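You operate a simulated robot arm through the tools that you are given. There is no shell and no other tool.

You run a simulated robot arm. Do the job below in one go: nothing can be reset, and whatever is moved stays where it is left.

Task
Stir the cream from the small blue jug into the white bowl of soup.
Fine: stir with the silver spoon, then lay it on the small white plate; jug back on its coaster; spill nothing. Set down upright: small blue jug.

It is judged by the outcome, as a careful person would: the job done as asked, and still so three seconds after it is handed in. It fails if anything else is knocked over, pushed out of place, dropped, spilled or broken.

Robot
A 6-joint arm with a two-finger parallel gripper, fixed in place. Base frame: the origin is on the floor under the middle of its stand, x ahead of it, y to its left, z up. Units: m, degrees, N and s.
With the tool pointing down near the work surface it reaches from about 0.14 to 0.84 m from the base axis. Its first joint turns from -166.0 to 166.0 degrees. Payload 3.91 kg.
The TCP is the grasp point between the finger pads, 0.03 m short of the fingertips. In the tool frame z runs along the fingers and y along their closing line. The gripper opens to 0.11 m. The fingers are 0.02 m wide and 0.01 m thick; the gripper's body (0.048 by 0.112 m) begins 0.055 m behind the TCP.
Orientation is that of the tool frame in the base frame, as [roll, pitch, yaw] about the fixed x, y, z axes, in that order (R = Rz(yaw) Ry(pitch) Rx(roll)). With the fingers straight down and closing along the base's y, the tool's x points along the base's -x, its y along +y and its z along -z.

Tools
- The arm moves only by the tool servo_tool. Its argument "plan" is a list of rows, each a list of 3 entries, a list of its own where there are three numbers: the shift along the tool's x, y, z in m, then the turn, a rotation vector about the tool's x, y, z in degrees, then the gripper command, from -1 (fully open) to 1 (shut), values between in proportion. In form: [[[dx, dy, dz], [wx, wy, wz], hand], ...]. A call has 1 to 20 rows; each row shifts and turns the commanded pose from where the row before left it, along the tool's axes as they then stand. Rows are played at 5 a second. More than 0.05 m and 8.6 degrees between two rows, or a gripper value outside its range, and nothing of the call is played. Where a pose cannot be reached the arm comes as near as it can. A force on the tool above 90 N (or 10 N above the force at the start of the call, whichever is more), or a blocked arm, ends the call early, and 0.2 s more pass. Each finger travels about 0.108 m/s and halts on what it meets, pressing with about 34 N; the grip force reading is that of the motor and also rises with nothing between the fingers. The clock runs only during rows and for 0.2 s after the last one: add rows that do not move to give the fingers time. The reply holds the time, the measured pose of the TCP, the force on the tool along the base axes, the opening and the grip force, in the units named above and with some noise, with the torque about the TCP (base axes, N m) and any sound that the robot's microphone picked up, and new pictures: "views" is both (left out), scene, wrist or none.
- Cameras (640 x 400 px; columns grow to the right, rows downward): "scene" is fixed at [0.3987, 0.5011, 1.5228]; the picture's right is [-0.99, 0.11, 0.00], its down [0.10, 0.94, -0.33] and it looks along [-0.04, -0.33, -0.94] (base axes); focal length 214 px, centre (320, 200). "wrist" rides on the gripper at [0.077, 0.007, -0.115] in the tool frame; the picture's right is [-0.09, 1.00, 0.00], its down [-0.80, -0.07, -0.59] and it looks along [-0.59, -0.05, 0.80] (tool axes); focal length 270 px, centre (320, 200). There is no depth. A picture from a camera that has moved, and an enlarged one, comes with that camera's place and axes in the base frame and with its lens.
- lift_body(by): slides the trunk up (or, below 0, down) by that many m; the arm rides with it, the base frame stays. It gives what a move gives, with no picture.
- inspect(camera, box): a new picture of the part [left, top, right, bottom] of that camera's present view, enlarged. No time passes.
- finish_job(): hands the job in; it is judged then, once.

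Nothing tells you positions but the pictures and the camera data. Unless the task says otherwise, let go and move clear before handing in.

The tools are called after "Request:" as a command line: name --argument value ..., lists and objects as JSON in quotes. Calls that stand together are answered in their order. servo_tool: Moves the arm, as the interface text tells. Its arguments: {"type":"object","properties":{"plan":{"type":"array","items":{"type":"array"}},"views":{"type":"string","enum":["both","scene","wrist","none"]}},"required":["plan"]} The other tools are called the same way: lift_body (by) moves the trunk up or down; inspect (camera, box) takes an enlarged picture of a part of a camera's view; finish_job () hands the job in.

At the start:

```text
t: 0.0
position: [0.2274, 0.2772, 1.2691]
orientation: [-179.9, -0.1, 180.0]
contact_force: [-1.1, -0.4, 0.0]
moment: [-0.03, 0.0, -0.03]
gripper_width: 0.1101
grip_force: 0.0
trunk travel left (down, up): [-0.475, 0.065]
```

scene: 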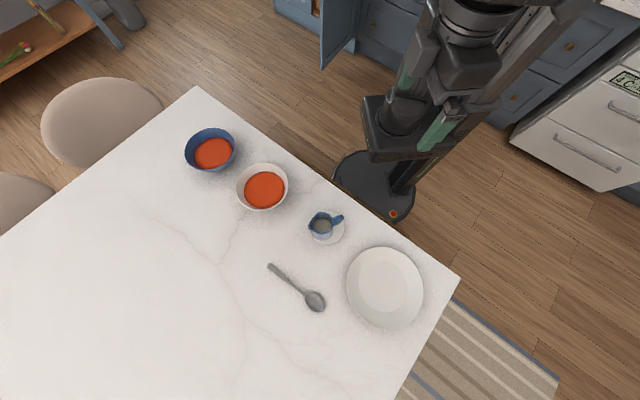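
wrist: 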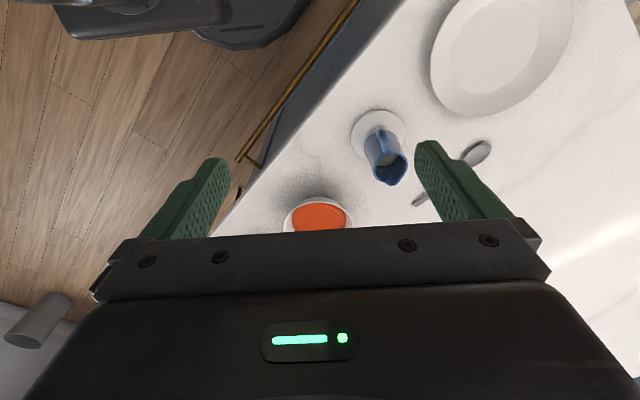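

I see a table with two bowls of orange soup (one blue, one white), a small blue jug on a coaster, a silver spoon and a white plate. I'll look at these up close first to work out where they are.

Request:
inspect --camera "scene" --box '[220, 140, 460, 340]'

Request:
inspect --camera "scene" --box '[290, 195, 370, 245]'

Request:
inspect --camera "wrist" --box '[280, 80, 520, 230]'

```text
2.00 times, centred on (340, 240) of scene
camera zoom: at [0.3987, 0.5011, 1.5228], right [-0.99, 0.11, 0.0], down [0.1, 0.94, -0.33], along [-0.04, -0.33, -0.94], focal length 429 px, centre (280, 120)
```

zoom: 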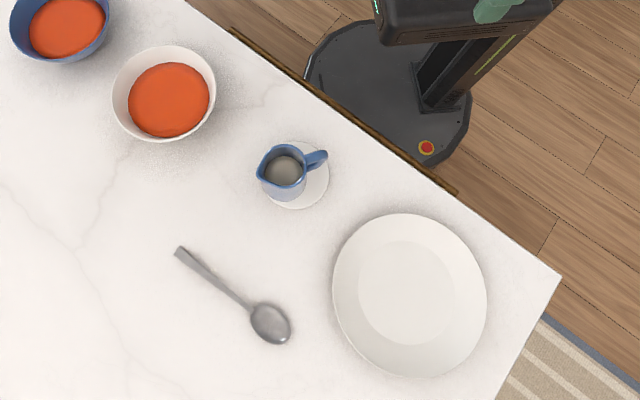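

```text
8.00 times, centred on (330, 220) of scene
camera zoom: at [0.3987, 0.5011, 1.5228], right [-0.99, 0.11, 0.0], down [0.1, 0.94, -0.33], along [-0.04, -0.33, -0.94], focal length 1716 px, centre (240, 40)
```

zoom: 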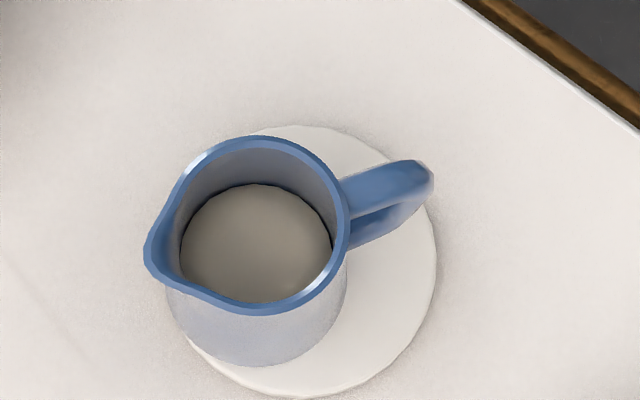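

```text
2.67 times, centred on (400, 155) of wrist
camera zoom: at [0.149, 0.2846, 1.3837], right [0.09, 1.0, 0.0], down [0.8, -0.07, 0.59], along [0.59, -0.05, -0.8], focal length 721 px, centre (107, 320)
```

zoom: 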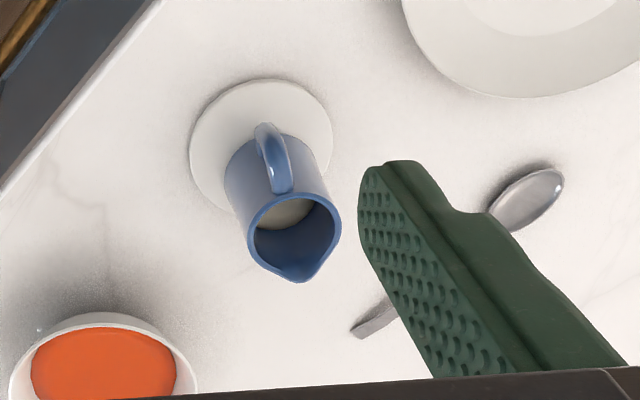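

The table top comes out at about z=0.91, with the jug near (0.38, 0.38), the white bowl near (0.53, 0.26), the spoon near (0.46, 0.52) and the plate near (0.23, 0.55). I'll move the wrist camera closer to the jug to pin this down.

Request:
servo_tool --plan '[[[-0.0057, 0.0207, 0.0373], [0, 0, 0], -1], [[-0.0057, 0.0207, 0.0373], [0, 0, 0], -1], [[-0.0057, 0.0207, 0.0373], [0, 0, 0], -1], [[-0.0057, 0.0207, 0.0373], [0, 0, 0], -1], [[0, 0, 0], [0, 0, 0], -1]]' --views "both"

```text
t: 1.2
position: [0.2485, 0.3591, 1.1193]
orientation: [180.0, 0.0, 180.0]
contact_force: [0.6, -0.5, -0.1]
moment: [0.03, -0.01, 0.01]
gripper_width: 0.11
grip_force: 0.1
trunk travel left (down, up): [-0.475, 0.065]
camera wrist: at [0.1708, 0.3656, 1.2335], right [0.09, 1.0, 0.0], down [0.8, -0.07, 0.59], along [0.59, -0.05, -0.8], focal length 270 px, centre (320, 200)
```

scene: 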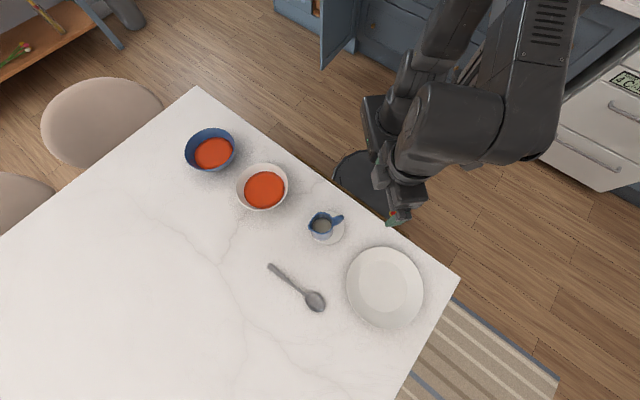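
wrist: 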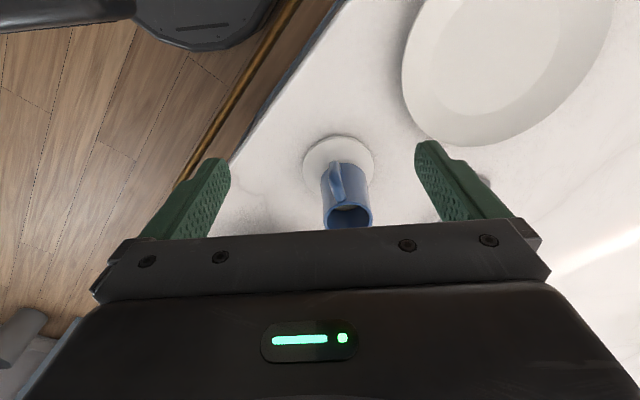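

The jug shows near the gripper edge of the wrist view with its handle toward the robot. I'll enlarge it.

Request:
inspect --camera "wrist" --box '[280, 120, 400, 230]'

Request:
inspect --camera "scene" --box '[295, 200, 359, 240]'

Request:
inspect --camera "scene" --box '[225, 155, 305, 220]'

Request:
inspect --camera "scene" --box '[260, 255, 340, 320]'

```text
3.64 times, centred on (340, 175) of wrist
camera zoom: at [0.1708, 0.3656, 1.2335], right [0.09, 1.0, 0.0], down [0.8, -0.07, 0.59], along [0.59, -0.05, -0.8], focal length 983 px, centre (247, 291)
```

zoom: 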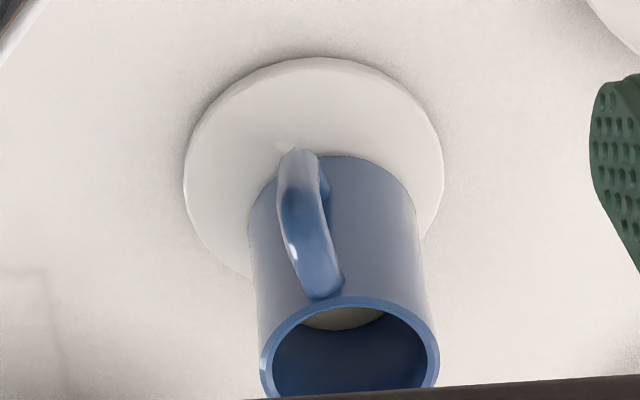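

```text
10.00 times, centred on (327, 220) of scene
camera zoom: at [0.3987, 0.5011, 1.5228], right [-0.99, 0.11, 0.0], down [0.1, 0.94, -0.33], along [-0.04, -0.33, -0.94], focal length 2145 px, centre (250, 0)
```

zoom: 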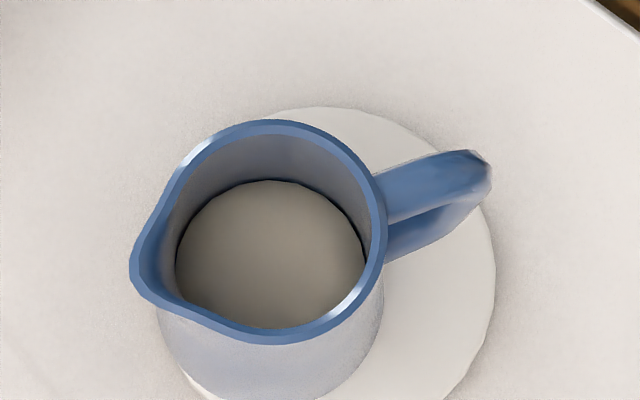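

```text
6.15 times, centred on (265, 188) of scene
camera zoom: at [0.3987, 0.5011, 1.5228], right [-0.99, 0.11, 0.0], down [0.1, 0.94, -0.33], along [-0.04, -0.33, -0.94], focal length 1320 px, centre (658, 277)
```

zoom: 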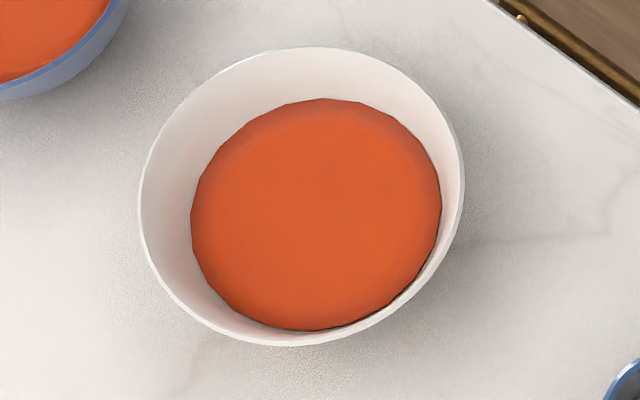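

```text
6.15 times, centred on (300, 288) of scene
camera zoom: at [0.3987, 0.5011, 1.5228], right [-0.99, 0.11, 0.0], down [0.1, 0.94, -0.33], along [-0.04, -0.33, -0.94], focal length 1320 px, centre (443, -338)
```

zoom: 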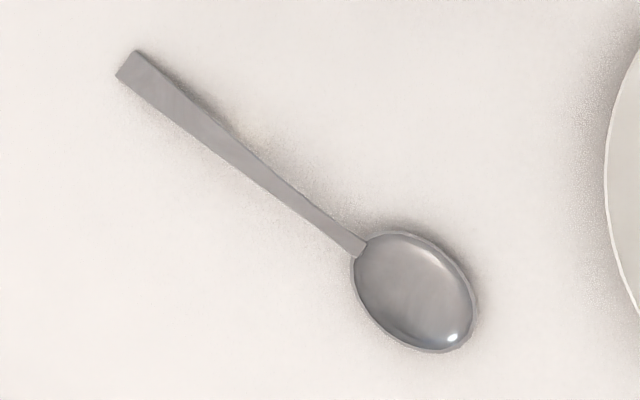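

The jug rim sits near (0.38, 0.379, 0.995) with the spout toward +x at about 12° of yaw, and the bowl rim radius is about 0.072 m. Next I'll go above the white bowl to see its height, then test in free air whether the pouring tilt is reachable.

Request:
servo_tool --plan '[[[-0.03875, -0.01817, -0.0052], [0, 0, 0], -1], [[-0.03875, -0.01817, -0.0052], [0, 0, 0], -1], [[-0.03875, -0.01817, -0.0052], [0, 0, 0], -1], [[-0.03875, -0.01817, -0.0052], [0, 0, 0], -1], [[-0.03875, -0.01817, -0.0052], [0, 0, 0], -1], [[-0.03875, -0.01817, -0.0052], [0, 0, 0], -1], [[0, 0, 0], [0, 0, -6], -1], [[0, 0, 0], [0, 0, -6], -1], [[0, 0, 0], [0, 0, 0], -1]]' --views "both"

```text
t: 3.2
position: [0.4837, 0.2517, 1.1509]
orientation: [179.9, 0.1, -167.9]
contact_force: [-0.1, 0.1, 0.3]
moment: [-0.02, -0.02, -0.03]
gripper_width: 0.1099
grip_force: 0.0
trunk travel left (down, up): [-0.475, 0.065]
camera wrist: at [0.4055, 0.2426, 1.2662], right [-0.12, 0.99, 0.0], down [0.8, 0.1, 0.59], along [0.59, 0.07, -0.8], focal length 270 px, centre (320, 200)
```

scene: 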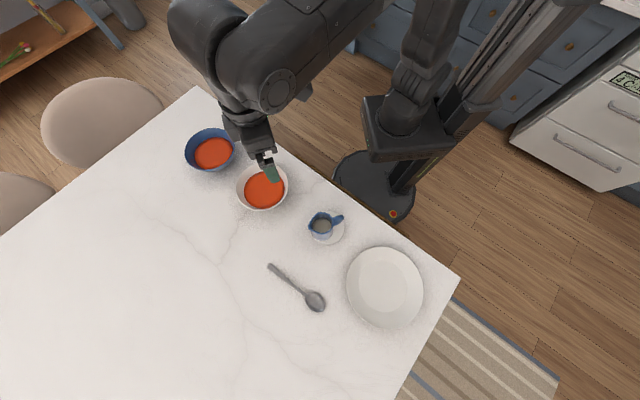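
wrist: 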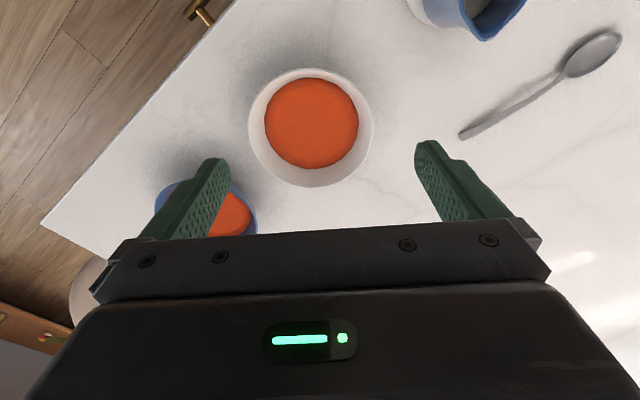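

I have a clear wrist view of the white bowl from above, so I'll enlarge it to measure the bowl accurately.

Request:
inspect --camera "wrist" --box '[230, 50, 390, 200]'

Request:
inspect --camera "wrist" --box '[440, 0, 640, 150]'

```text
2.67 times, centred on (310, 125) of wrist
camera zoom: at [0.4055, 0.2426, 1.2662], right [-0.12, 0.99, 0.0], down [0.8, 0.1, 0.59], along [0.59, 0.07, -0.8], focal length 721 px, centre (347, 400)
```

zoom: 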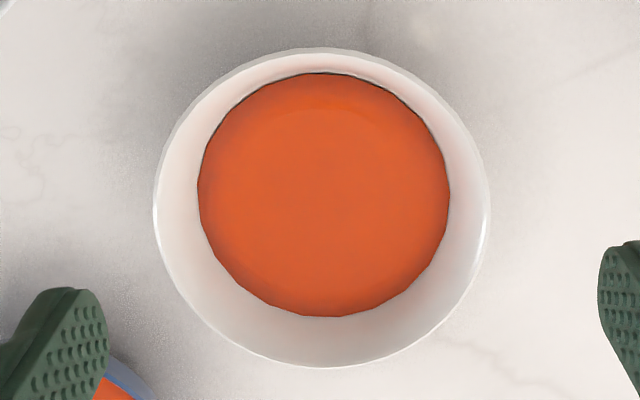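

```text
2.67 times, centred on (540, 75) of wrist
camera zoom: at [0.4055, 0.2426, 1.2662], right [-0.12, 0.99, 0.0], down [0.8, 0.1, 0.59], along [0.59, 0.07, -0.8], focal length 721 px, centre (-267, 533)
```

zoom: 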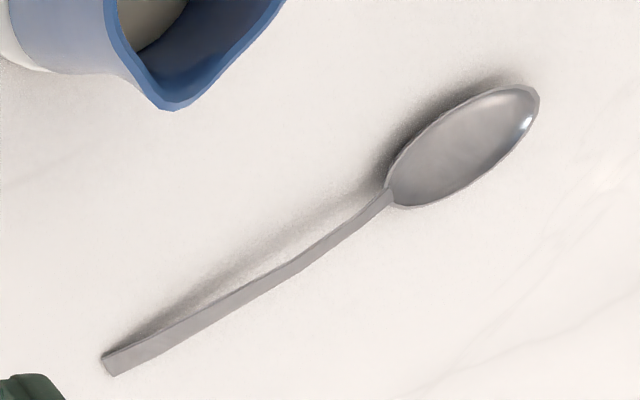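

The bowl rim is at about z=0.956, centred near (0.532, 0.246), with a radius of about 0.076 m and the soup about 0.03 m below the rim. Now I'll test the pour end orientation in free air, tilting about the closing line.

Request:
servo_tool --plan '[[[0, 0, -0.01], [0, 8, 0], -1], [[0, 0, 0], [0, 8, 0], -1], [[0, 0, 0], [0, 8, 0], -1], [[0, 0, 0], [0, 8, 0], -1], [[0, 0, 0], [0, 8, 0], -1], [[0, 0, 0], [0, 8, 0], -1], [[0, 0, 0], [0, 8, 0], -1], [[0, 0, 0], [0, 4, 0], -1], [[0, 0, 0], [0, 0, 0], -1], [[0, 0, 0], [0, 0, 0], -1]]' --views "both"

```text
t: 5.4
position: [0.3855, 0.2197, 1.0302]
orientation: [180.0, -59.8, -168.0]
contact_force: [0.1, -0.4, 0.5]
moment: [0.01, -0.01, -0.01]
gripper_width: 0.1102
grip_force: 0.1
out of reach, approached as far as the arm can: row 4, 5, 6, 7, 8
trunk travel left (down, up): [-0.475, 0.065]
camera wrist: at [0.4419, 0.24, 1.1544], right [-0.16, 0.98, -0.08], down [0.91, 0.12, -0.39], along [-0.38, -0.13, -0.92], focal length 270 px, centre (320, 200)
```

scene: 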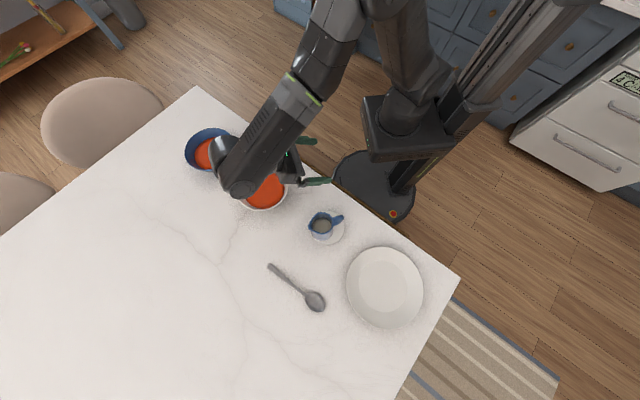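
wrist: 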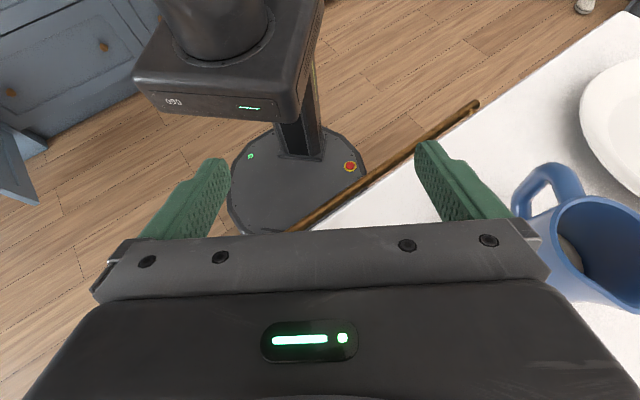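

Tilting outward runs out of reach. I'll return upright, then test the same tilt sideways, with the pour direction yawed away from the radial.

Request:
servo_tool --plan '[[[0.0173, 0, -0.01], [0, -8, 0], -1], [[0.0158, 0, -0.0123], [0, -8, 0], -1], [[0.0139, 0, -0.0144], [0, -8, 0], -1], [[0.0118, 0, -0.0162], [0, -8, 0], -1], [[0.0094, 0, -0.0177], [0, -8, 0], -1], [[0.0068, 0, -0.0188], [0, -8, 0], -1], [[0.0042, 0, -0.0196], [0, -8, 0], -1], [[0.0014, 0, -0.02], [0, -4, 0], -1], [[0, 0, 0], [0, 0, 0], -1]]' --views "none"

```text
t: 7.4
position: [0.3855, 0.2208, 1.1906]
orientation: [-179.9, 0.2, -168.0]
contact_force: [-0.4, -0.7, -0.7]
moment: [0.01, 0.02, -0.01]
gripper_width: 0.1103
grip_force: 0.0
trunk travel left (down, up): [-0.475, 0.065]
```

Request:
servo_tool --plan '[[[-0.0417, 0.0116, 0], [0, 0, 0], -1], [[-0.0417, 0.0116, 0], [0, 0, 0], -1], [[-0.0417, 0.0116, 0], [0, 0, 0], -1], [[0, 0, 0], [0, 0, 8], -1], [[0, 0, 0], [0, 0, 8], -1], [[0, 0, 0], [0, 0, 8], -1], [[0, 0, 0], [0, 0, 8], -1], [[0, 0, 0], [0, 0, 8], -1], [[0, 0, 0], [0, 0, 8], -1], [[0, 0, 0], [0, 0, 8], -1], [[0, 0, 0], [0, 0, 8], -1], [[0, 0, 0], [0, 0, 0], -1]]' --views "none"

Request:
servo_tool --plan '[[[0, 0, 0], [0, 8, 0], -1], [[0, 0, 0], [0, 8, 0], -1], [[0, 0, 0], [0, 8, 0], -1], [[0, 0, 0], [0, 8, 0], -1], [[0, 0, 0], [0, 8, 0], -1], [[0, 0, 0], [0, 8, 0], -1], [[0, 0, 0], [0, 8, 0], -1], [[0, 0, 0], [0, 4, 0], -1], [[0, 0, 0], [0, 0, 0], -1]]' --views "both"

```text
t: 10.0
position: [0.5005, 0.2799, 1.1898]
orientation: [179.9, 0.0, 127.9]
contact_force: [0.4, -0.5, 0.3]
moment: [-0.01, -0.05, 0.01]
gripper_width: 0.1102
grip_force: 0.0
trunk travel left (down, up): [-0.475, 0.065]
```

```text
t: 12.0
position: [0.5011, 0.2797, 1.1904]
orientation: [-180.0, -60.1, 128.0]
contact_force: [0.1, 0.6, 0.1]
moment: [0.0, 0.0, -0.03]
gripper_width: 0.1102
grip_force: 0.1
trunk travel left (down, up): [-0.475, 0.065]
camera wrist: at [0.5421, 0.2368, 1.3142], right [0.81, 0.58, -0.08], down [0.51, -0.76, -0.4], along [-0.29, 0.28, -0.91], focal length 270 px, centre (320, 200)
```

scene: 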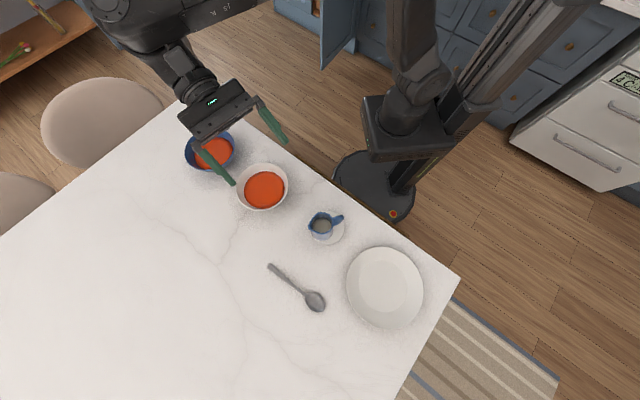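
wrist: 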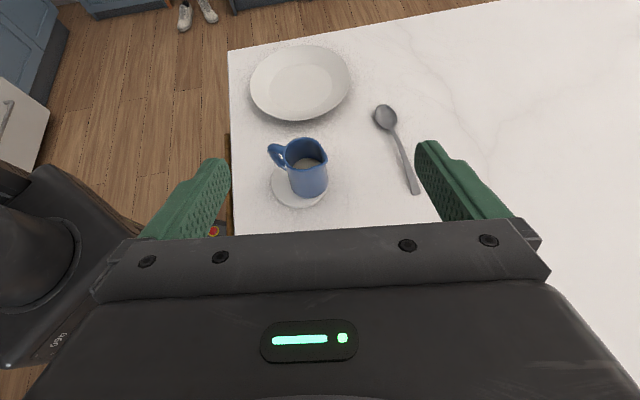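

The sideways tilt of 60° is reached exactly. Now I'll check it at the real pouring height, with some extra tilt in reserve.

Request:
servo_tool --plan '[[[-0.0289, 0, 0.0167], [0, 0, 0], -1], [[-0.0289, 0, 0.0167], [0, 0, 0], -1], [[-0.0289, 0, 0.0167], [0, 0, 0], -1], [[0, 0, 0], [0, 8, 0], -1], [[0, 0, 0], [0, 8, 0], -1], [[0, 0, 0], [0, 0, 0], -1]]' --views "both"

```text
t: 13.4
position: [0.5005, 0.2815, 1.0893]
orientation: [179.9, -76.1, 128.1]
contact_force: [0.5, -1.0, -0.2]
moment: [0.04, 0.03, 0.0]
gripper_width: 0.1101
grip_force: 0.1
trunk travel left (down, up): [-0.475, 0.065]
camera wrist: at [0.5615, 0.2126, 1.1918], right [0.8, 0.6, -0.09], down [0.42, -0.65, -0.63], along [-0.43, 0.47, -0.77], focal length 270 px, centre (320, 200)
```

scene: 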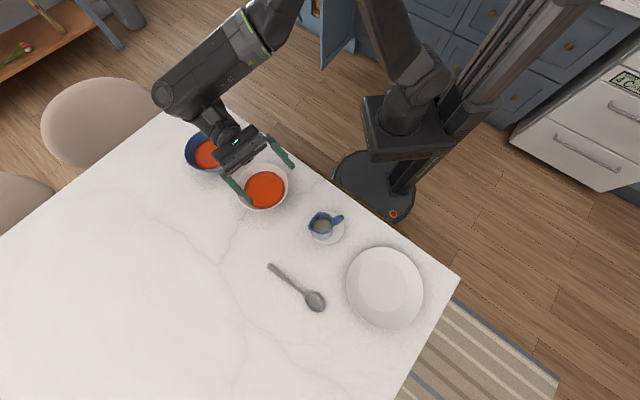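
wrist: 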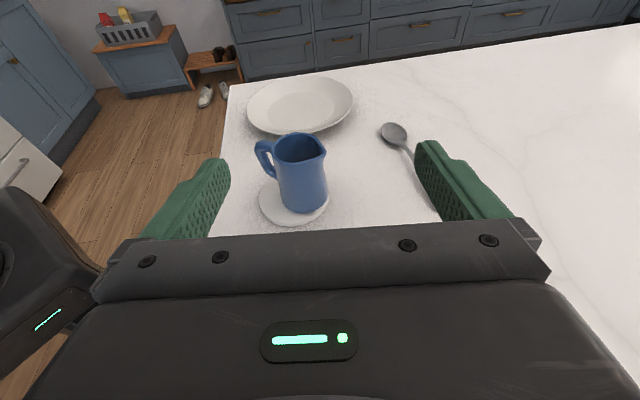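

The pour pose is reachable even with extra tilt, and this view shows the jug from the side. I'll enlarge it to refine the jug's position, height and taper.

Request:
inspect --camera "wrist" --box '[240, 120, 360, 230]'

Request:
inspect --camera "wrist" --box '[230, 60, 440, 200]'

```text
3.64 times, centred on (300, 175) of wrist
camera zoom: at [0.5615, 0.2126, 1.1918], right [0.8, 0.6, -0.09], down [0.42, -0.65, -0.63], along [-0.43, 0.47, -0.77], focal length 983 px, centre (393, 291)
```

zoom: 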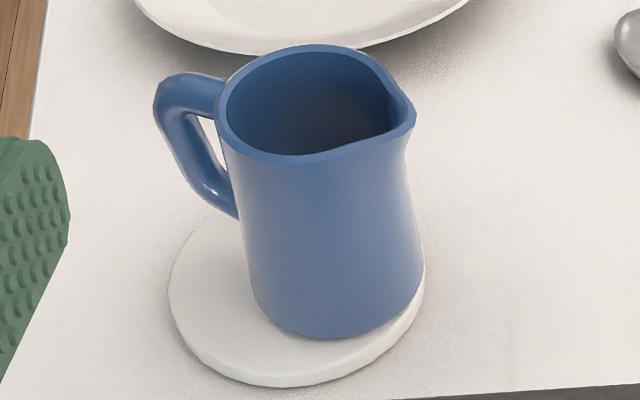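

```text
2.86 times, centred on (335, 130) of wrist
camera zoom: at [0.5615, 0.2126, 1.1918], right [0.8, 0.6, -0.09], down [0.42, -0.65, -0.63], along [-0.43, 0.47, -0.77], focal length 772 px, centre (277, 400)
```

zoom: 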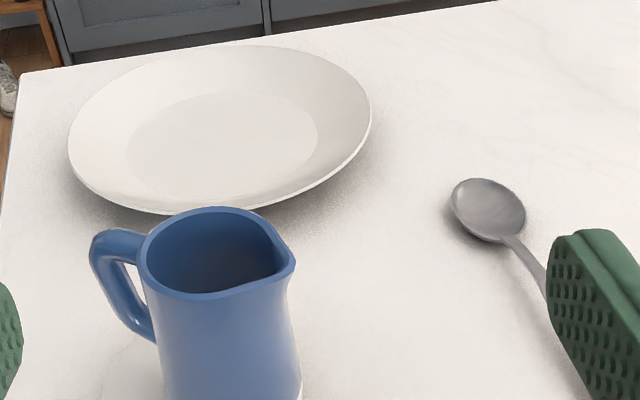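

From the side the jug is about 88 mm tall (z from 0.906 to 0.994). Its axis is near (0.380, 0.379) and the handle points back along about 13° of yaw. I'll untilt, rise and yaw back so I can approach the jug from the handle side.

Request:
servo_tool --plan '[[[0.0097, 0, -0.0024], [0, -7.6, 0], -1], [[0.0093, 0, -0.0037], [0, -7.6, 0], -1], [[0.0087, 0, -0.0049], [0, -7.6, 0], -1], [[0.008, 0, -0.006], [0, -7.6, 0], -1], [[0.0071, 0, -0.007], [0, -7.6, 0], -1], [[0.0062, 0, -0.0079], [0, -7.6, 0], -1], [[0.0051, 0, -0.0086], [0, -7.6, 0], -1], [[0.0039, 0, -0.0092], [0, -7.6, 0], -1], [[0.0026, 0, -0.0097], [0, -7.6, 0], -1], [[0.0013, 0, -0.0099], [0, -7.6, 0], -1], [[0, 0, 0], [0, 0, -8.1], -1], [[0, 0, 0], [0, 0, -8.1], -1], [[0, 0, 0], [0, 0, -8.1], -1], [[0, 0, 0], [0, 0, -8.1], -1], [[0, 0, 0], [0, 0, -8.1], -1], [[0, 0, 0], [0, 0, -8.1], -1], [[0, 0, 0], [0, 0, -8.1], -1], [[0, 0, 0], [0, 0, -8.1], -1], [[0, 0, 0], [0, 0, 0], -1]]' --views "none"

```text
t: 17.4
position: [0.5009, 0.2812, 1.1902]
orientation: [180.0, 0.0, -167.1]
contact_force: [-0.6, -0.6, 0.6]
moment: [0.01, 0.04, -0.04]
gripper_width: 0.11
grip_force: 0.1
trunk travel left (down, up): [-0.475, 0.065]
```

Request:
servo_tool --plan '[[[0.0302, 0.0204, 0.0117], [0, 0, 0], -1], [[0.0302, 0.0204, 0.0117], [0, 0, 0], -1], [[0.0302, 0.0204, 0.0117], [0, 0, 0], -1], [[0.0302, 0.0204, 0.0117], [0, 0, 0], -1], [[0.0302, 0.0204, 0.0117], [0, 0, 0], -1], [[0.0302, 0.0204, 0.0117], [0, 0, 0], -1], [[0, 0, 0], [0, -8, 0], -1], [[0, 0, 0], [0, -8, 0], -1], [[0, 0, 0], [0, -8, 0], -1], [[0, 0, 0], [0, -8, 0], -1], [[0, 0, 0], [0, -8, 0], -1], [[0, 0, 0], [0, 0, 0], -1]]' --views "both"

```text
t: 20.0
position: [0.2962, 0.3588, 1.1197]
orientation: [180.0, 40.1, -167.2]
contact_force: [0.6, 0.2, -0.2]
moment: [0.04, 0.0, 0.04]
gripper_width: 0.1101
grip_force: 0.0
trunk travel left (down, up): [-0.475, 0.065]
camera wrist: at [0.1648, 0.337, 1.1578], right [-0.16, 0.99, 0.06], down [0.24, -0.02, 0.97], along [0.96, 0.16, -0.23], focal length 270 px, centre (320, 200)
```

scene: 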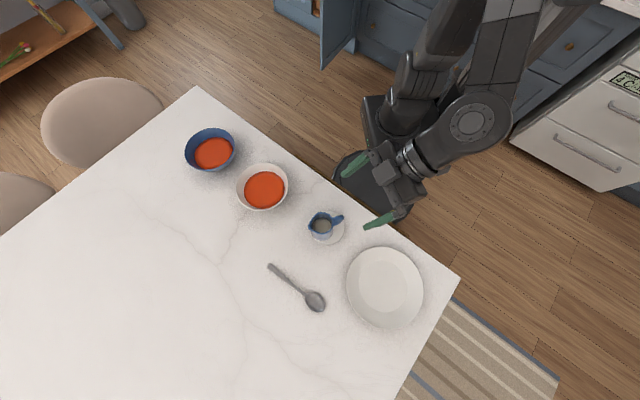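
wrist: 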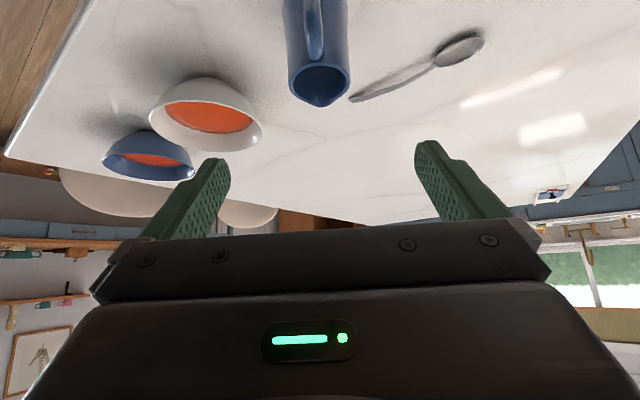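

The jug is centred between the open fingers. I'll come down along the tool axis most of the way, then check.

Request:
servo_tool --plan '[[[0.039, 0.0012, 0], [0, 0, 0], -1], [[0, 0, 0.035], [0, 0, 0], -1], [[0, 0, 0.035], [0, 0, 0], -1], [[0, 0, 0.035], [0, 0, 0], -1], [[0, 0, 0], [0, 0, 0], -1]]' --views "both"

```text
t: 21.2
position: [0.334, 0.3689, 1.0141]
orientation: [180.0, 40.1, -167.2]
contact_force: [-0.7, -0.3, 0.2]
moment: [0.01, 0.0, 0.01]
gripper_width: 0.11
grip_force: 0.0
trunk travel left (down, up): [-0.475, 0.065]
camera wrist: at [0.2023, 0.3468, 1.0525], right [-0.15, 0.99, 0.06], down [0.24, -0.02, 0.97], along [0.96, 0.16, -0.24], focal length 270 px, centre (320, 200)
```

scene: 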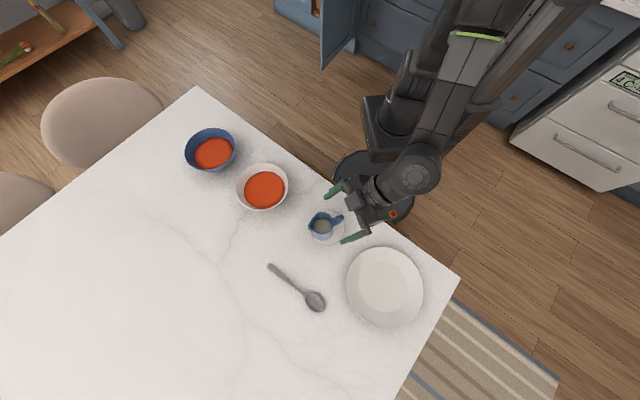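
wrist: 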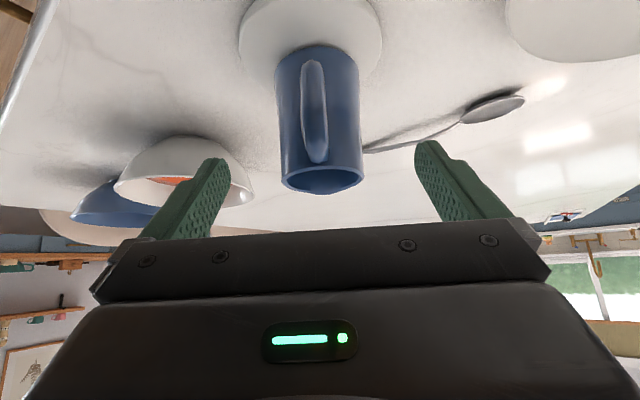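

Request:
servo_tool --plan '[[[0, 0, 0.021], [0, 0, 0], -1], [[0, 0, 0.021], [0, 0, 0], -1], [[0, 0, 0.021], [0, 0, 0], -1], [[0, 0, 0], [0, 0, 0], -1]]' --views "both"

Request:
inspect --camera "scene" --box '[295, 170, 391, 250]'

```text
t: 22.2
position: [0.3737, 0.3782, 0.9649]
orientation: [180.0, 40.0, -167.3]
contact_force: [-0.4, 1.0, -0.7]
moment: [-0.04, 0.01, 0.0]
gripper_width: 0.1101
grip_force: 0.1
trunk travel left (down, up): [-0.475, 0.065]
camera wrist: at [0.2411, 0.3545, 1.0042], right [-0.16, 0.99, 0.06], down [0.24, -0.02, 0.97], along [0.96, 0.16, -0.24], focal length 270 px, centre (320, 200)
```

scene: 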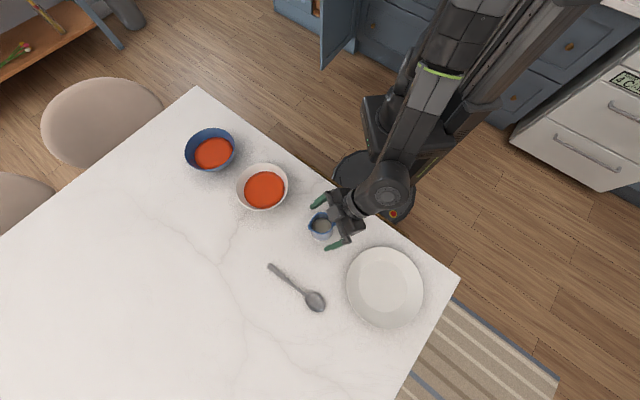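
wrist: 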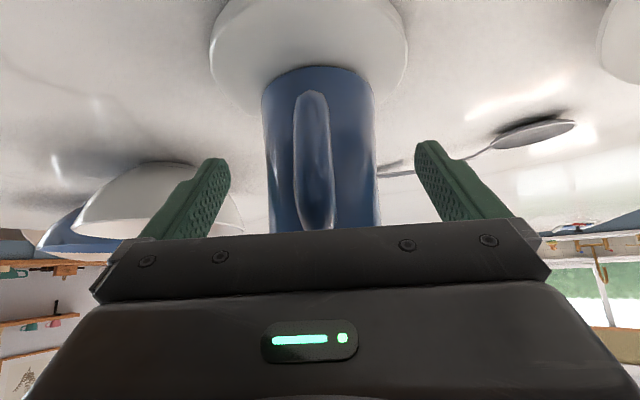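

```text
5.00 times, centred on (343, 210) of scene
camera zoom: at [0.3987, 0.5011, 1.5228], right [-0.99, 0.11, 0.0], down [0.1, 0.94, -0.33], along [-0.04, -0.33, -0.94], focal length 1072 px, centre (205, 150)
```

zoom: 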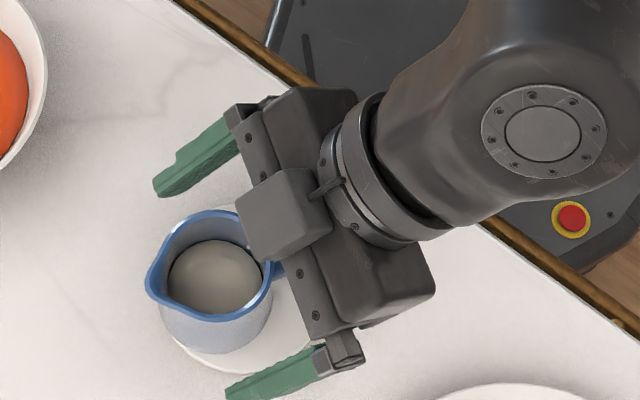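

The fingers straddle the jug without touching it. I'm closing the grip now.

Request:
servo_tool --plan '[[[0, 0, 0], [0, 0, 0], 1], [[0, 0, 0], [0, 0, 0], 1], [[0, 0, 0], [0, 0, 0], 1], [[0, 0, 0], [0, 0, 0], 1], [[0, 0, 0], [0, 0, 0], 1]]' --views "both"

Request:
inspect --camera "scene" --box '[295, 180, 375, 245]'

```text
t: 23.4
position: [0.3722, 0.3778, 0.9662]
orientation: [-179.9, 40.0, -167.2]
contact_force: [-0.2, -1.0, 0.6]
moment: [-0.03, -0.01, -0.02]
gripper_width: 0.0625
grip_force: 34.2
trunk travel left (down, up): [-0.475, 0.065]
camera wrist: at [0.2409, 0.3544, 1.0045], right [-0.15, 0.99, 0.06], down [0.24, -0.02, 0.97], along [0.96, 0.16, -0.24], focal length 270 px, centre (320, 200)
```

scene: 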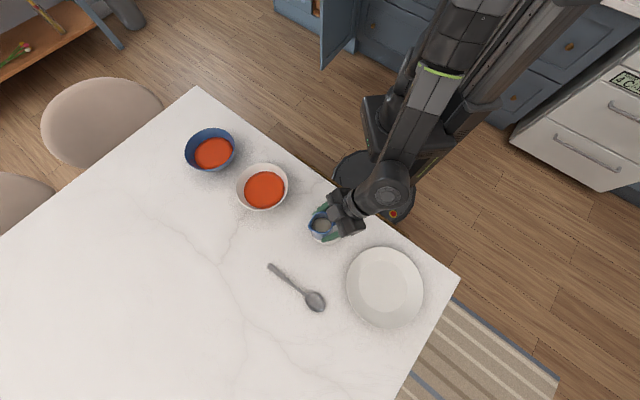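
wrist: 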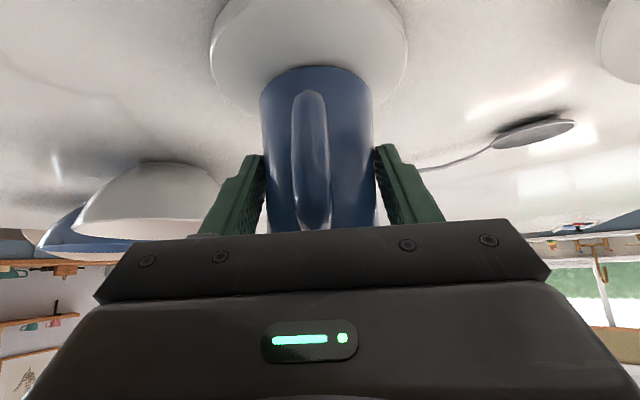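

```text
6.15 times, centred on (335, 212) of scene
camera zoom: at [0.3987, 0.5011, 1.5228], right [-0.99, 0.11, 0.0], down [0.1, 0.94, -0.33], along [-0.04, -0.33, -0.94], focal length 1320 px, centre (228, 123)
```

zoom: 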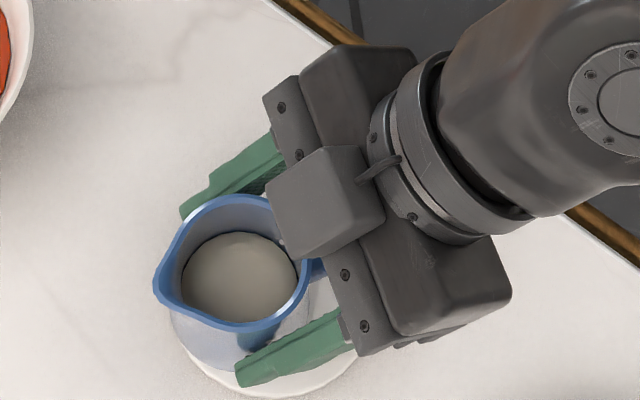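

The grip is firm at 62.5 mm, which matches the jug's diameter. I'll lift slowly and check that it comes up cleanly.

Request:
servo_tool --plan '[[[-0.0064, 0, -0.0077], [0, 0, 0], 1], [[-0.0064, 0, -0.0077], [0, 0, 0], 1], [[-0.0064, 0, -0.0077], [0, 0, 0], 1], [[-0.0064, 0, -0.0077], [0, 0, 0], 1], [[0, 0, 0], [0, 0, 0], 1]]' --views "both"

Request:
inspect --camera "scene" --box '[295, 180, 375, 245]'

```text
t: 24.6
position: [0.3723, 0.3775, 1.0059]
orientation: [180.0, 40.0, -167.1]
contact_force: [0.4, -0.7, -1.6]
moment: [0.0, 0.04, -0.02]
gripper_width: 0.0626
grip_force: 34.7
trunk travel left (down, up): [-0.475, 0.065]
camera wrist: at [0.2406, 0.3558, 1.044], right [-0.16, 0.99, 0.06], down [0.24, -0.02, 0.97], along [0.96, 0.16, -0.24], focal length 270 px, centre (320, 200)
```

scene: 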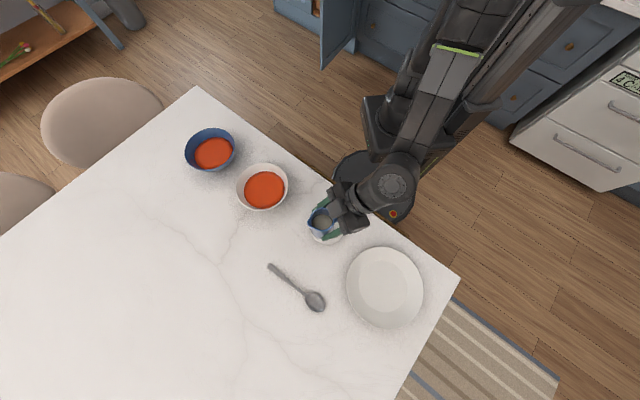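
wrist: 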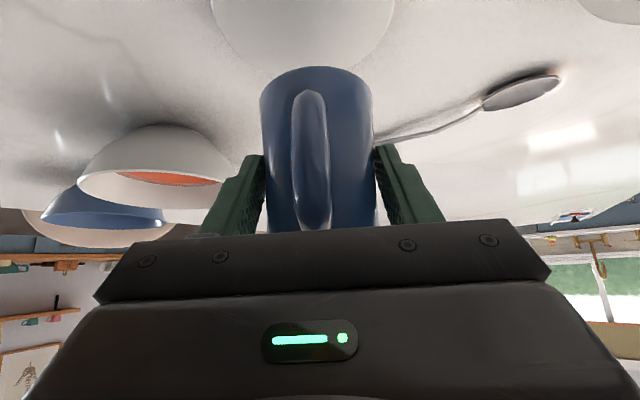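

```text
6.15 times, centred on (335, 212) of scene
camera zoom: at [0.3987, 0.5011, 1.5228], right [-0.99, 0.11, 0.0], down [0.1, 0.94, -0.33], along [-0.04, -0.33, -0.94], focal length 1320 px, centre (228, 123)
```

zoom: 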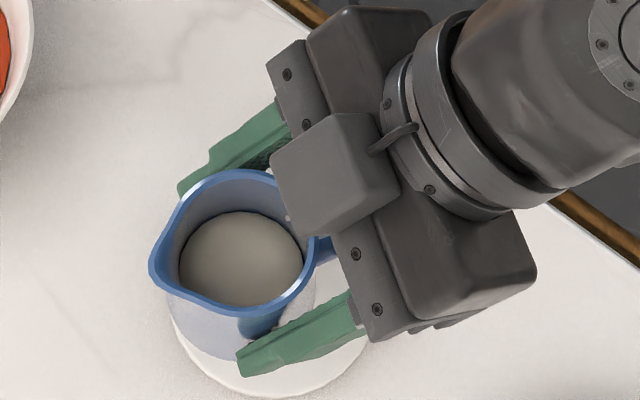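

The jug is in the air, upright, and the coaster stayed put. Now I'll raise it further and carry it toward the bowl while yawing it slowly about the vertical, keeping it upright.

Request:
servo_tool --plan '[[[-0.01205, 0, -0.01436], [0, 0, 0], 1], [[-0.01205, 0, -0.01436], [0, 0, 0], 1], [[-0.01205, 0, -0.01436], [0, 0, 0], 1], [[-0.01205, 0, -0.01436], [0, 0, 0], 1], [[-0.00427, -0.00577, 0.00359], [2.527, 0, 3.01], 1], [[-0.00427, -0.00577, 0.00359], [2.527, 0, 3.01], 1], [[-0.00483, -0.00495, 0.00406], [2.527, 0, 3.01], 1], [[-0.00483, -0.00495, 0.00406], [2.527, 0, 3.01], 1], [[-0.0053, -0.00404, 0.00445], [2.527, 0, 3.01], 1], [[-0.0053, -0.00404, 0.00445], [2.527, 0, 3.01], 1], [[-0.00568, -0.00305, 0.00477], [2.527, 0, 3.01], 1], [[-0.00568, -0.00305, 0.00477], [2.527, 0, 3.01], 1], [[-0.00595, -0.00202, 0.00499], [2.527, 0, 3.01], 1], [[-0.00595, -0.00202, 0.00499], [2.527, 0, 3.01], 1], [[-0.0061, -0.00093, 0.00512], [2.527, 0, 3.01], 1], [[-0.0061, -0.00093, 0.00512], [2.527, 0, 3.01], 1], [[-0.00614, 0.00017, 0.00515], [2.527, 0, 3.01], 1], [[-0.00614, 0.00017, 0.00515], [2.527, 0, 3.01], 1], [[-0.00607, 0.00126, 0.00509], [2.527, 0, 3.01], 1], [[-0.00607, 0.00126, 0.00509], [2.527, 0, 3.01], 1]]' --views "both"

Request:
inspect --camera "scene" --box '[220, 140, 340, 240]'

```text
t: 28.8
position: [0.4784, 0.3036, 1.0805]
orientation: [-179.8, 40.0, 129.9]
contact_force: [-0.1, -0.1, -3.1]
moment: [-0.01, -0.01, 0.03]
gripper_width: 0.0625
grip_force: 33.6
trunk travel left (down, up): [-0.475, 0.065]
camera wrist: at [0.397, 0.4105, 1.1184], right [0.81, 0.59, 0.06], down [0.09, -0.22, 0.97], along [0.58, -0.78, -0.23], focal length 270 px, centre (320, 200)
```

scene: 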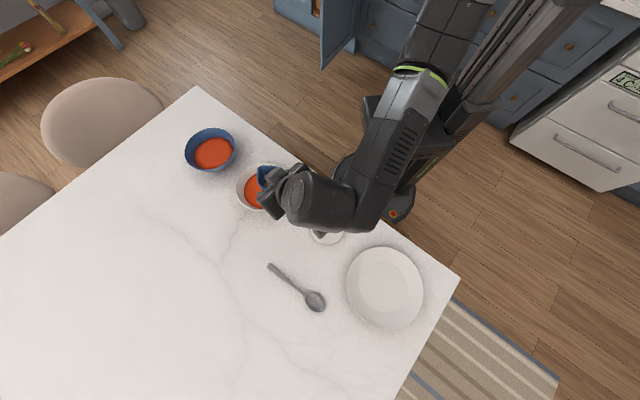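
wrist: 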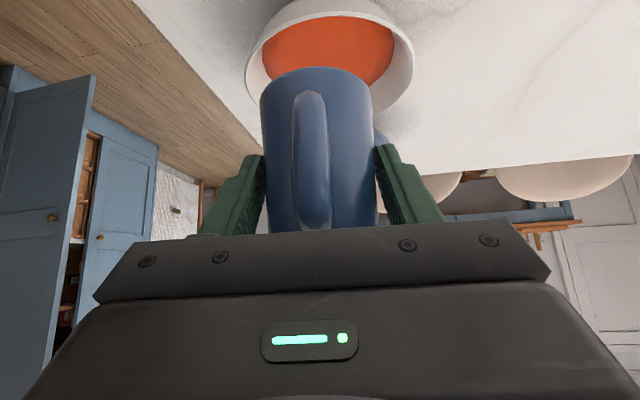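

```text
4.00 times, centred on (280, 190) of scene
camera zoom: at [0.3987, 0.5011, 1.5228], right [-0.99, 0.11, 0.0], down [0.1, 0.94, -0.33], along [-0.04, -0.33, -0.94], focal length 858 px, centre (480, 240)
```

zoom: 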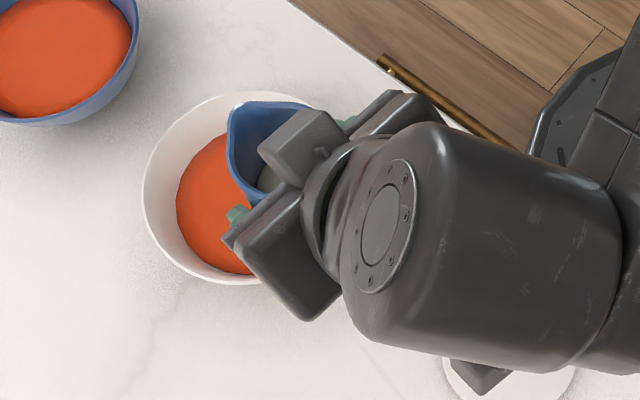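

The spout is about 35 mm short of the bowl's centre on the near side and well above the rim. I'll tilt the first 30° (below the pouring angle) while lowering, then check.

Request:
servo_tool --plan '[[[0.0054, 0.003, 0.003], [0, 5, 0], 1], [[0.0048, 0, 0.0035], [0, 5, 0], 1], [[0.0042, 0, 0.004], [0, 5, 0], 1], [[0.0032, 0, 0.0043], [0, 5, 0], 1], [[0.0026, 0, 0.0046], [0, 5, 0], 1], [[0.0017, 0, 0.0049], [0, 5, 0], 1], [[0, 0, 0], [0, 0, 0], 1]]' --views "both"

Request:
inspect --camera "scene" --box '[220, 140, 340, 240]'

Request:
inspect --camera "wrist" --box '[220, 0, 430, 240]'

```text
t: 30.4
position: [0.4753, 0.3118, 1.0502]
orientation: [180.0, 10.0, 129.8]
contact_force: [-0.3, 0.3, -2.8]
moment: [0.0, 0.02, -0.02]
gripper_width: 0.0626
grip_force: 33.8
trunk travel left (down, up): [-0.475, 0.065]
camera wrist: at [0.4176, 0.3906, 1.1487], right [0.82, 0.57, 0.01], down [0.39, -0.57, 0.72], along [0.42, -0.59, -0.69], focal length 270 px, centre (320, 200)
```

scene: 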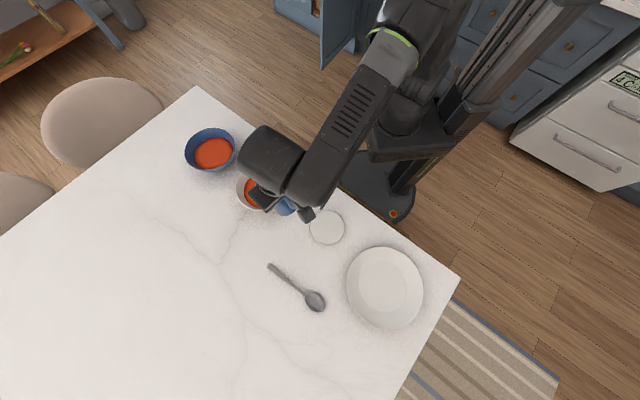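
wrist: 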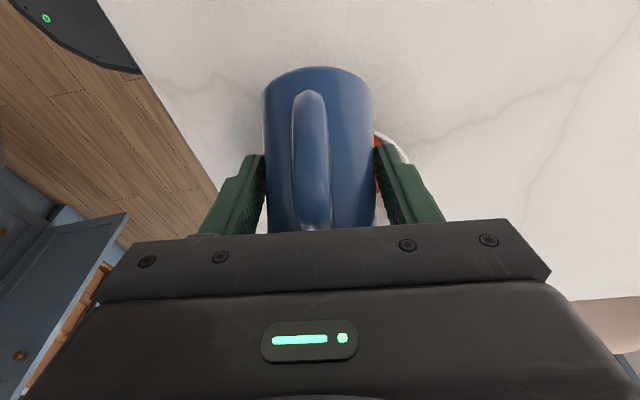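

```text
4.00 times, centred on (280, 190) of scene
camera zoom: at [0.3987, 0.5011, 1.5228], right [-0.99, 0.11, 0.0], down [0.1, 0.94, -0.33], along [-0.04, -0.33, -0.94], focal length 858 px, centre (480, 240)
```

zoom: 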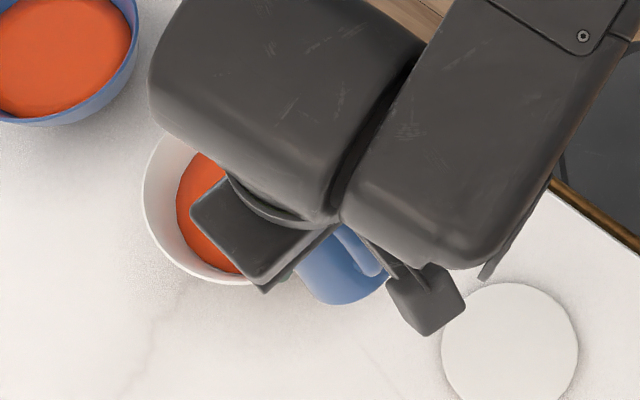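

```text
1.67 times, centred on (325, 120) of wrist
camera zoom: at [0.4176, 0.3906, 1.1487], right [0.82, 0.57, 0.01], down [0.39, -0.57, 0.72], along [0.42, -0.59, -0.69], focal length 450 px, centre (312, 333)
```

zoom: 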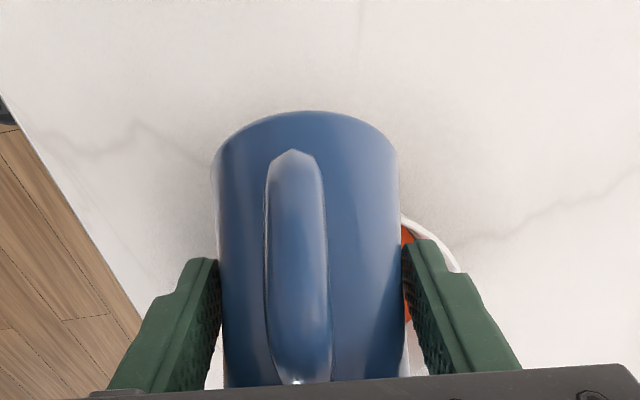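

Geometry checks out: the spout is over the near half of the bowl. Continuing the tilt slowly about the lip into the pouring range.

Request:
servo_tool --plan '[[[-6e-05, 0, -0.00061], [0, 2, 0], 1], [[-0.0001, 0, -0.0006], [0, 2, 0], 1], [[-0.00014, 0, -0.0006], [0, 2, 0], 1], [[-0.00019, 0, -0.00059], [0, 2, 0], 1], [[-0.00023, 0, -0.00059], [0, 2, 0], 1], [[-0.00027, 0, -0.00059], [0, 2, 0], 1], [[0, 0, 0], [0, 0, 0], 1], [[0, 0, 0], [0, 0, 0], 1]]' --views "both"

Request:
inspect --camera "scene" --box '[220, 140, 340, 240]'

```text
t: 32.2
position: [0.475, 0.3127, 1.0525]
orientation: [180.0, -2.0, 130.0]
contact_force: [0.5, -0.3, -1.2]
moment: [-0.01, -0.01, 0.01]
gripper_width: 0.0628
grip_force: 34.0
trunk travel left (down, up): [-0.475, 0.065]
camera wrist: at [0.4335, 0.3727, 1.1694], right [0.82, 0.57, 0.0], down [0.47, -0.68, 0.57], along [0.32, -0.47, -0.82], focal length 270 px, centre (320, 200)
```

scene: 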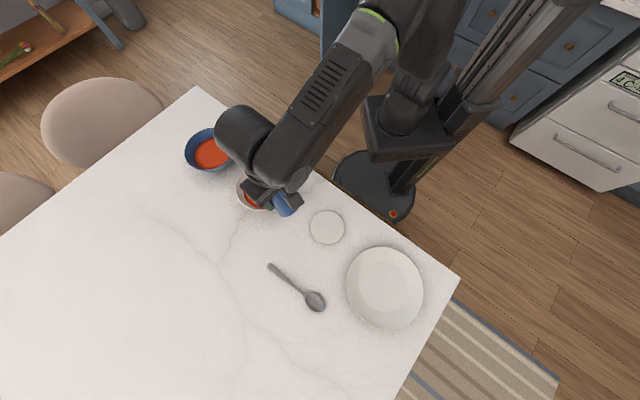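
wrist: 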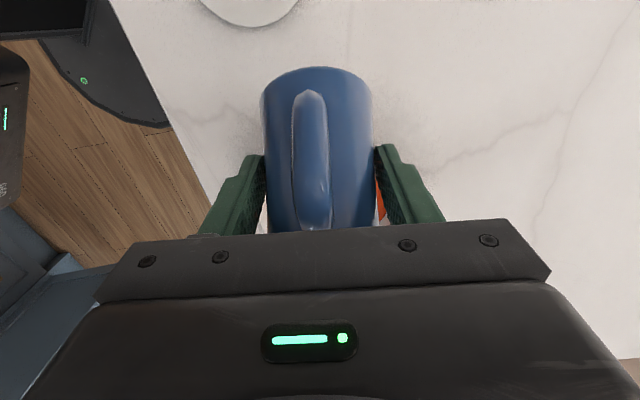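

```text
4.00 times, centred on (280, 190) of scene
camera zoom: at [0.3987, 0.5011, 1.5228], right [-0.99, 0.11, 0.0], down [0.1, 0.94, -0.33], along [-0.04, -0.33, -0.94], focal length 858 px, centre (480, 240)
```

zoom: 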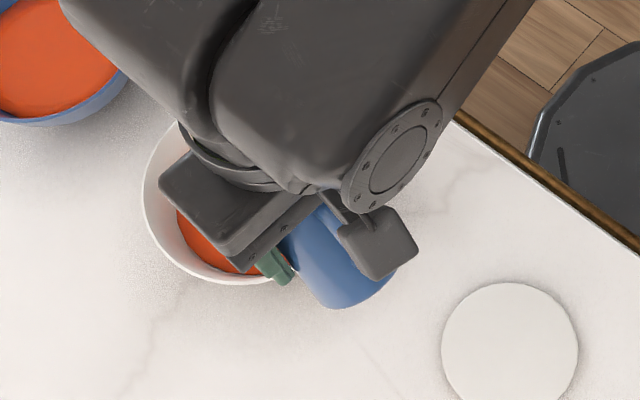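

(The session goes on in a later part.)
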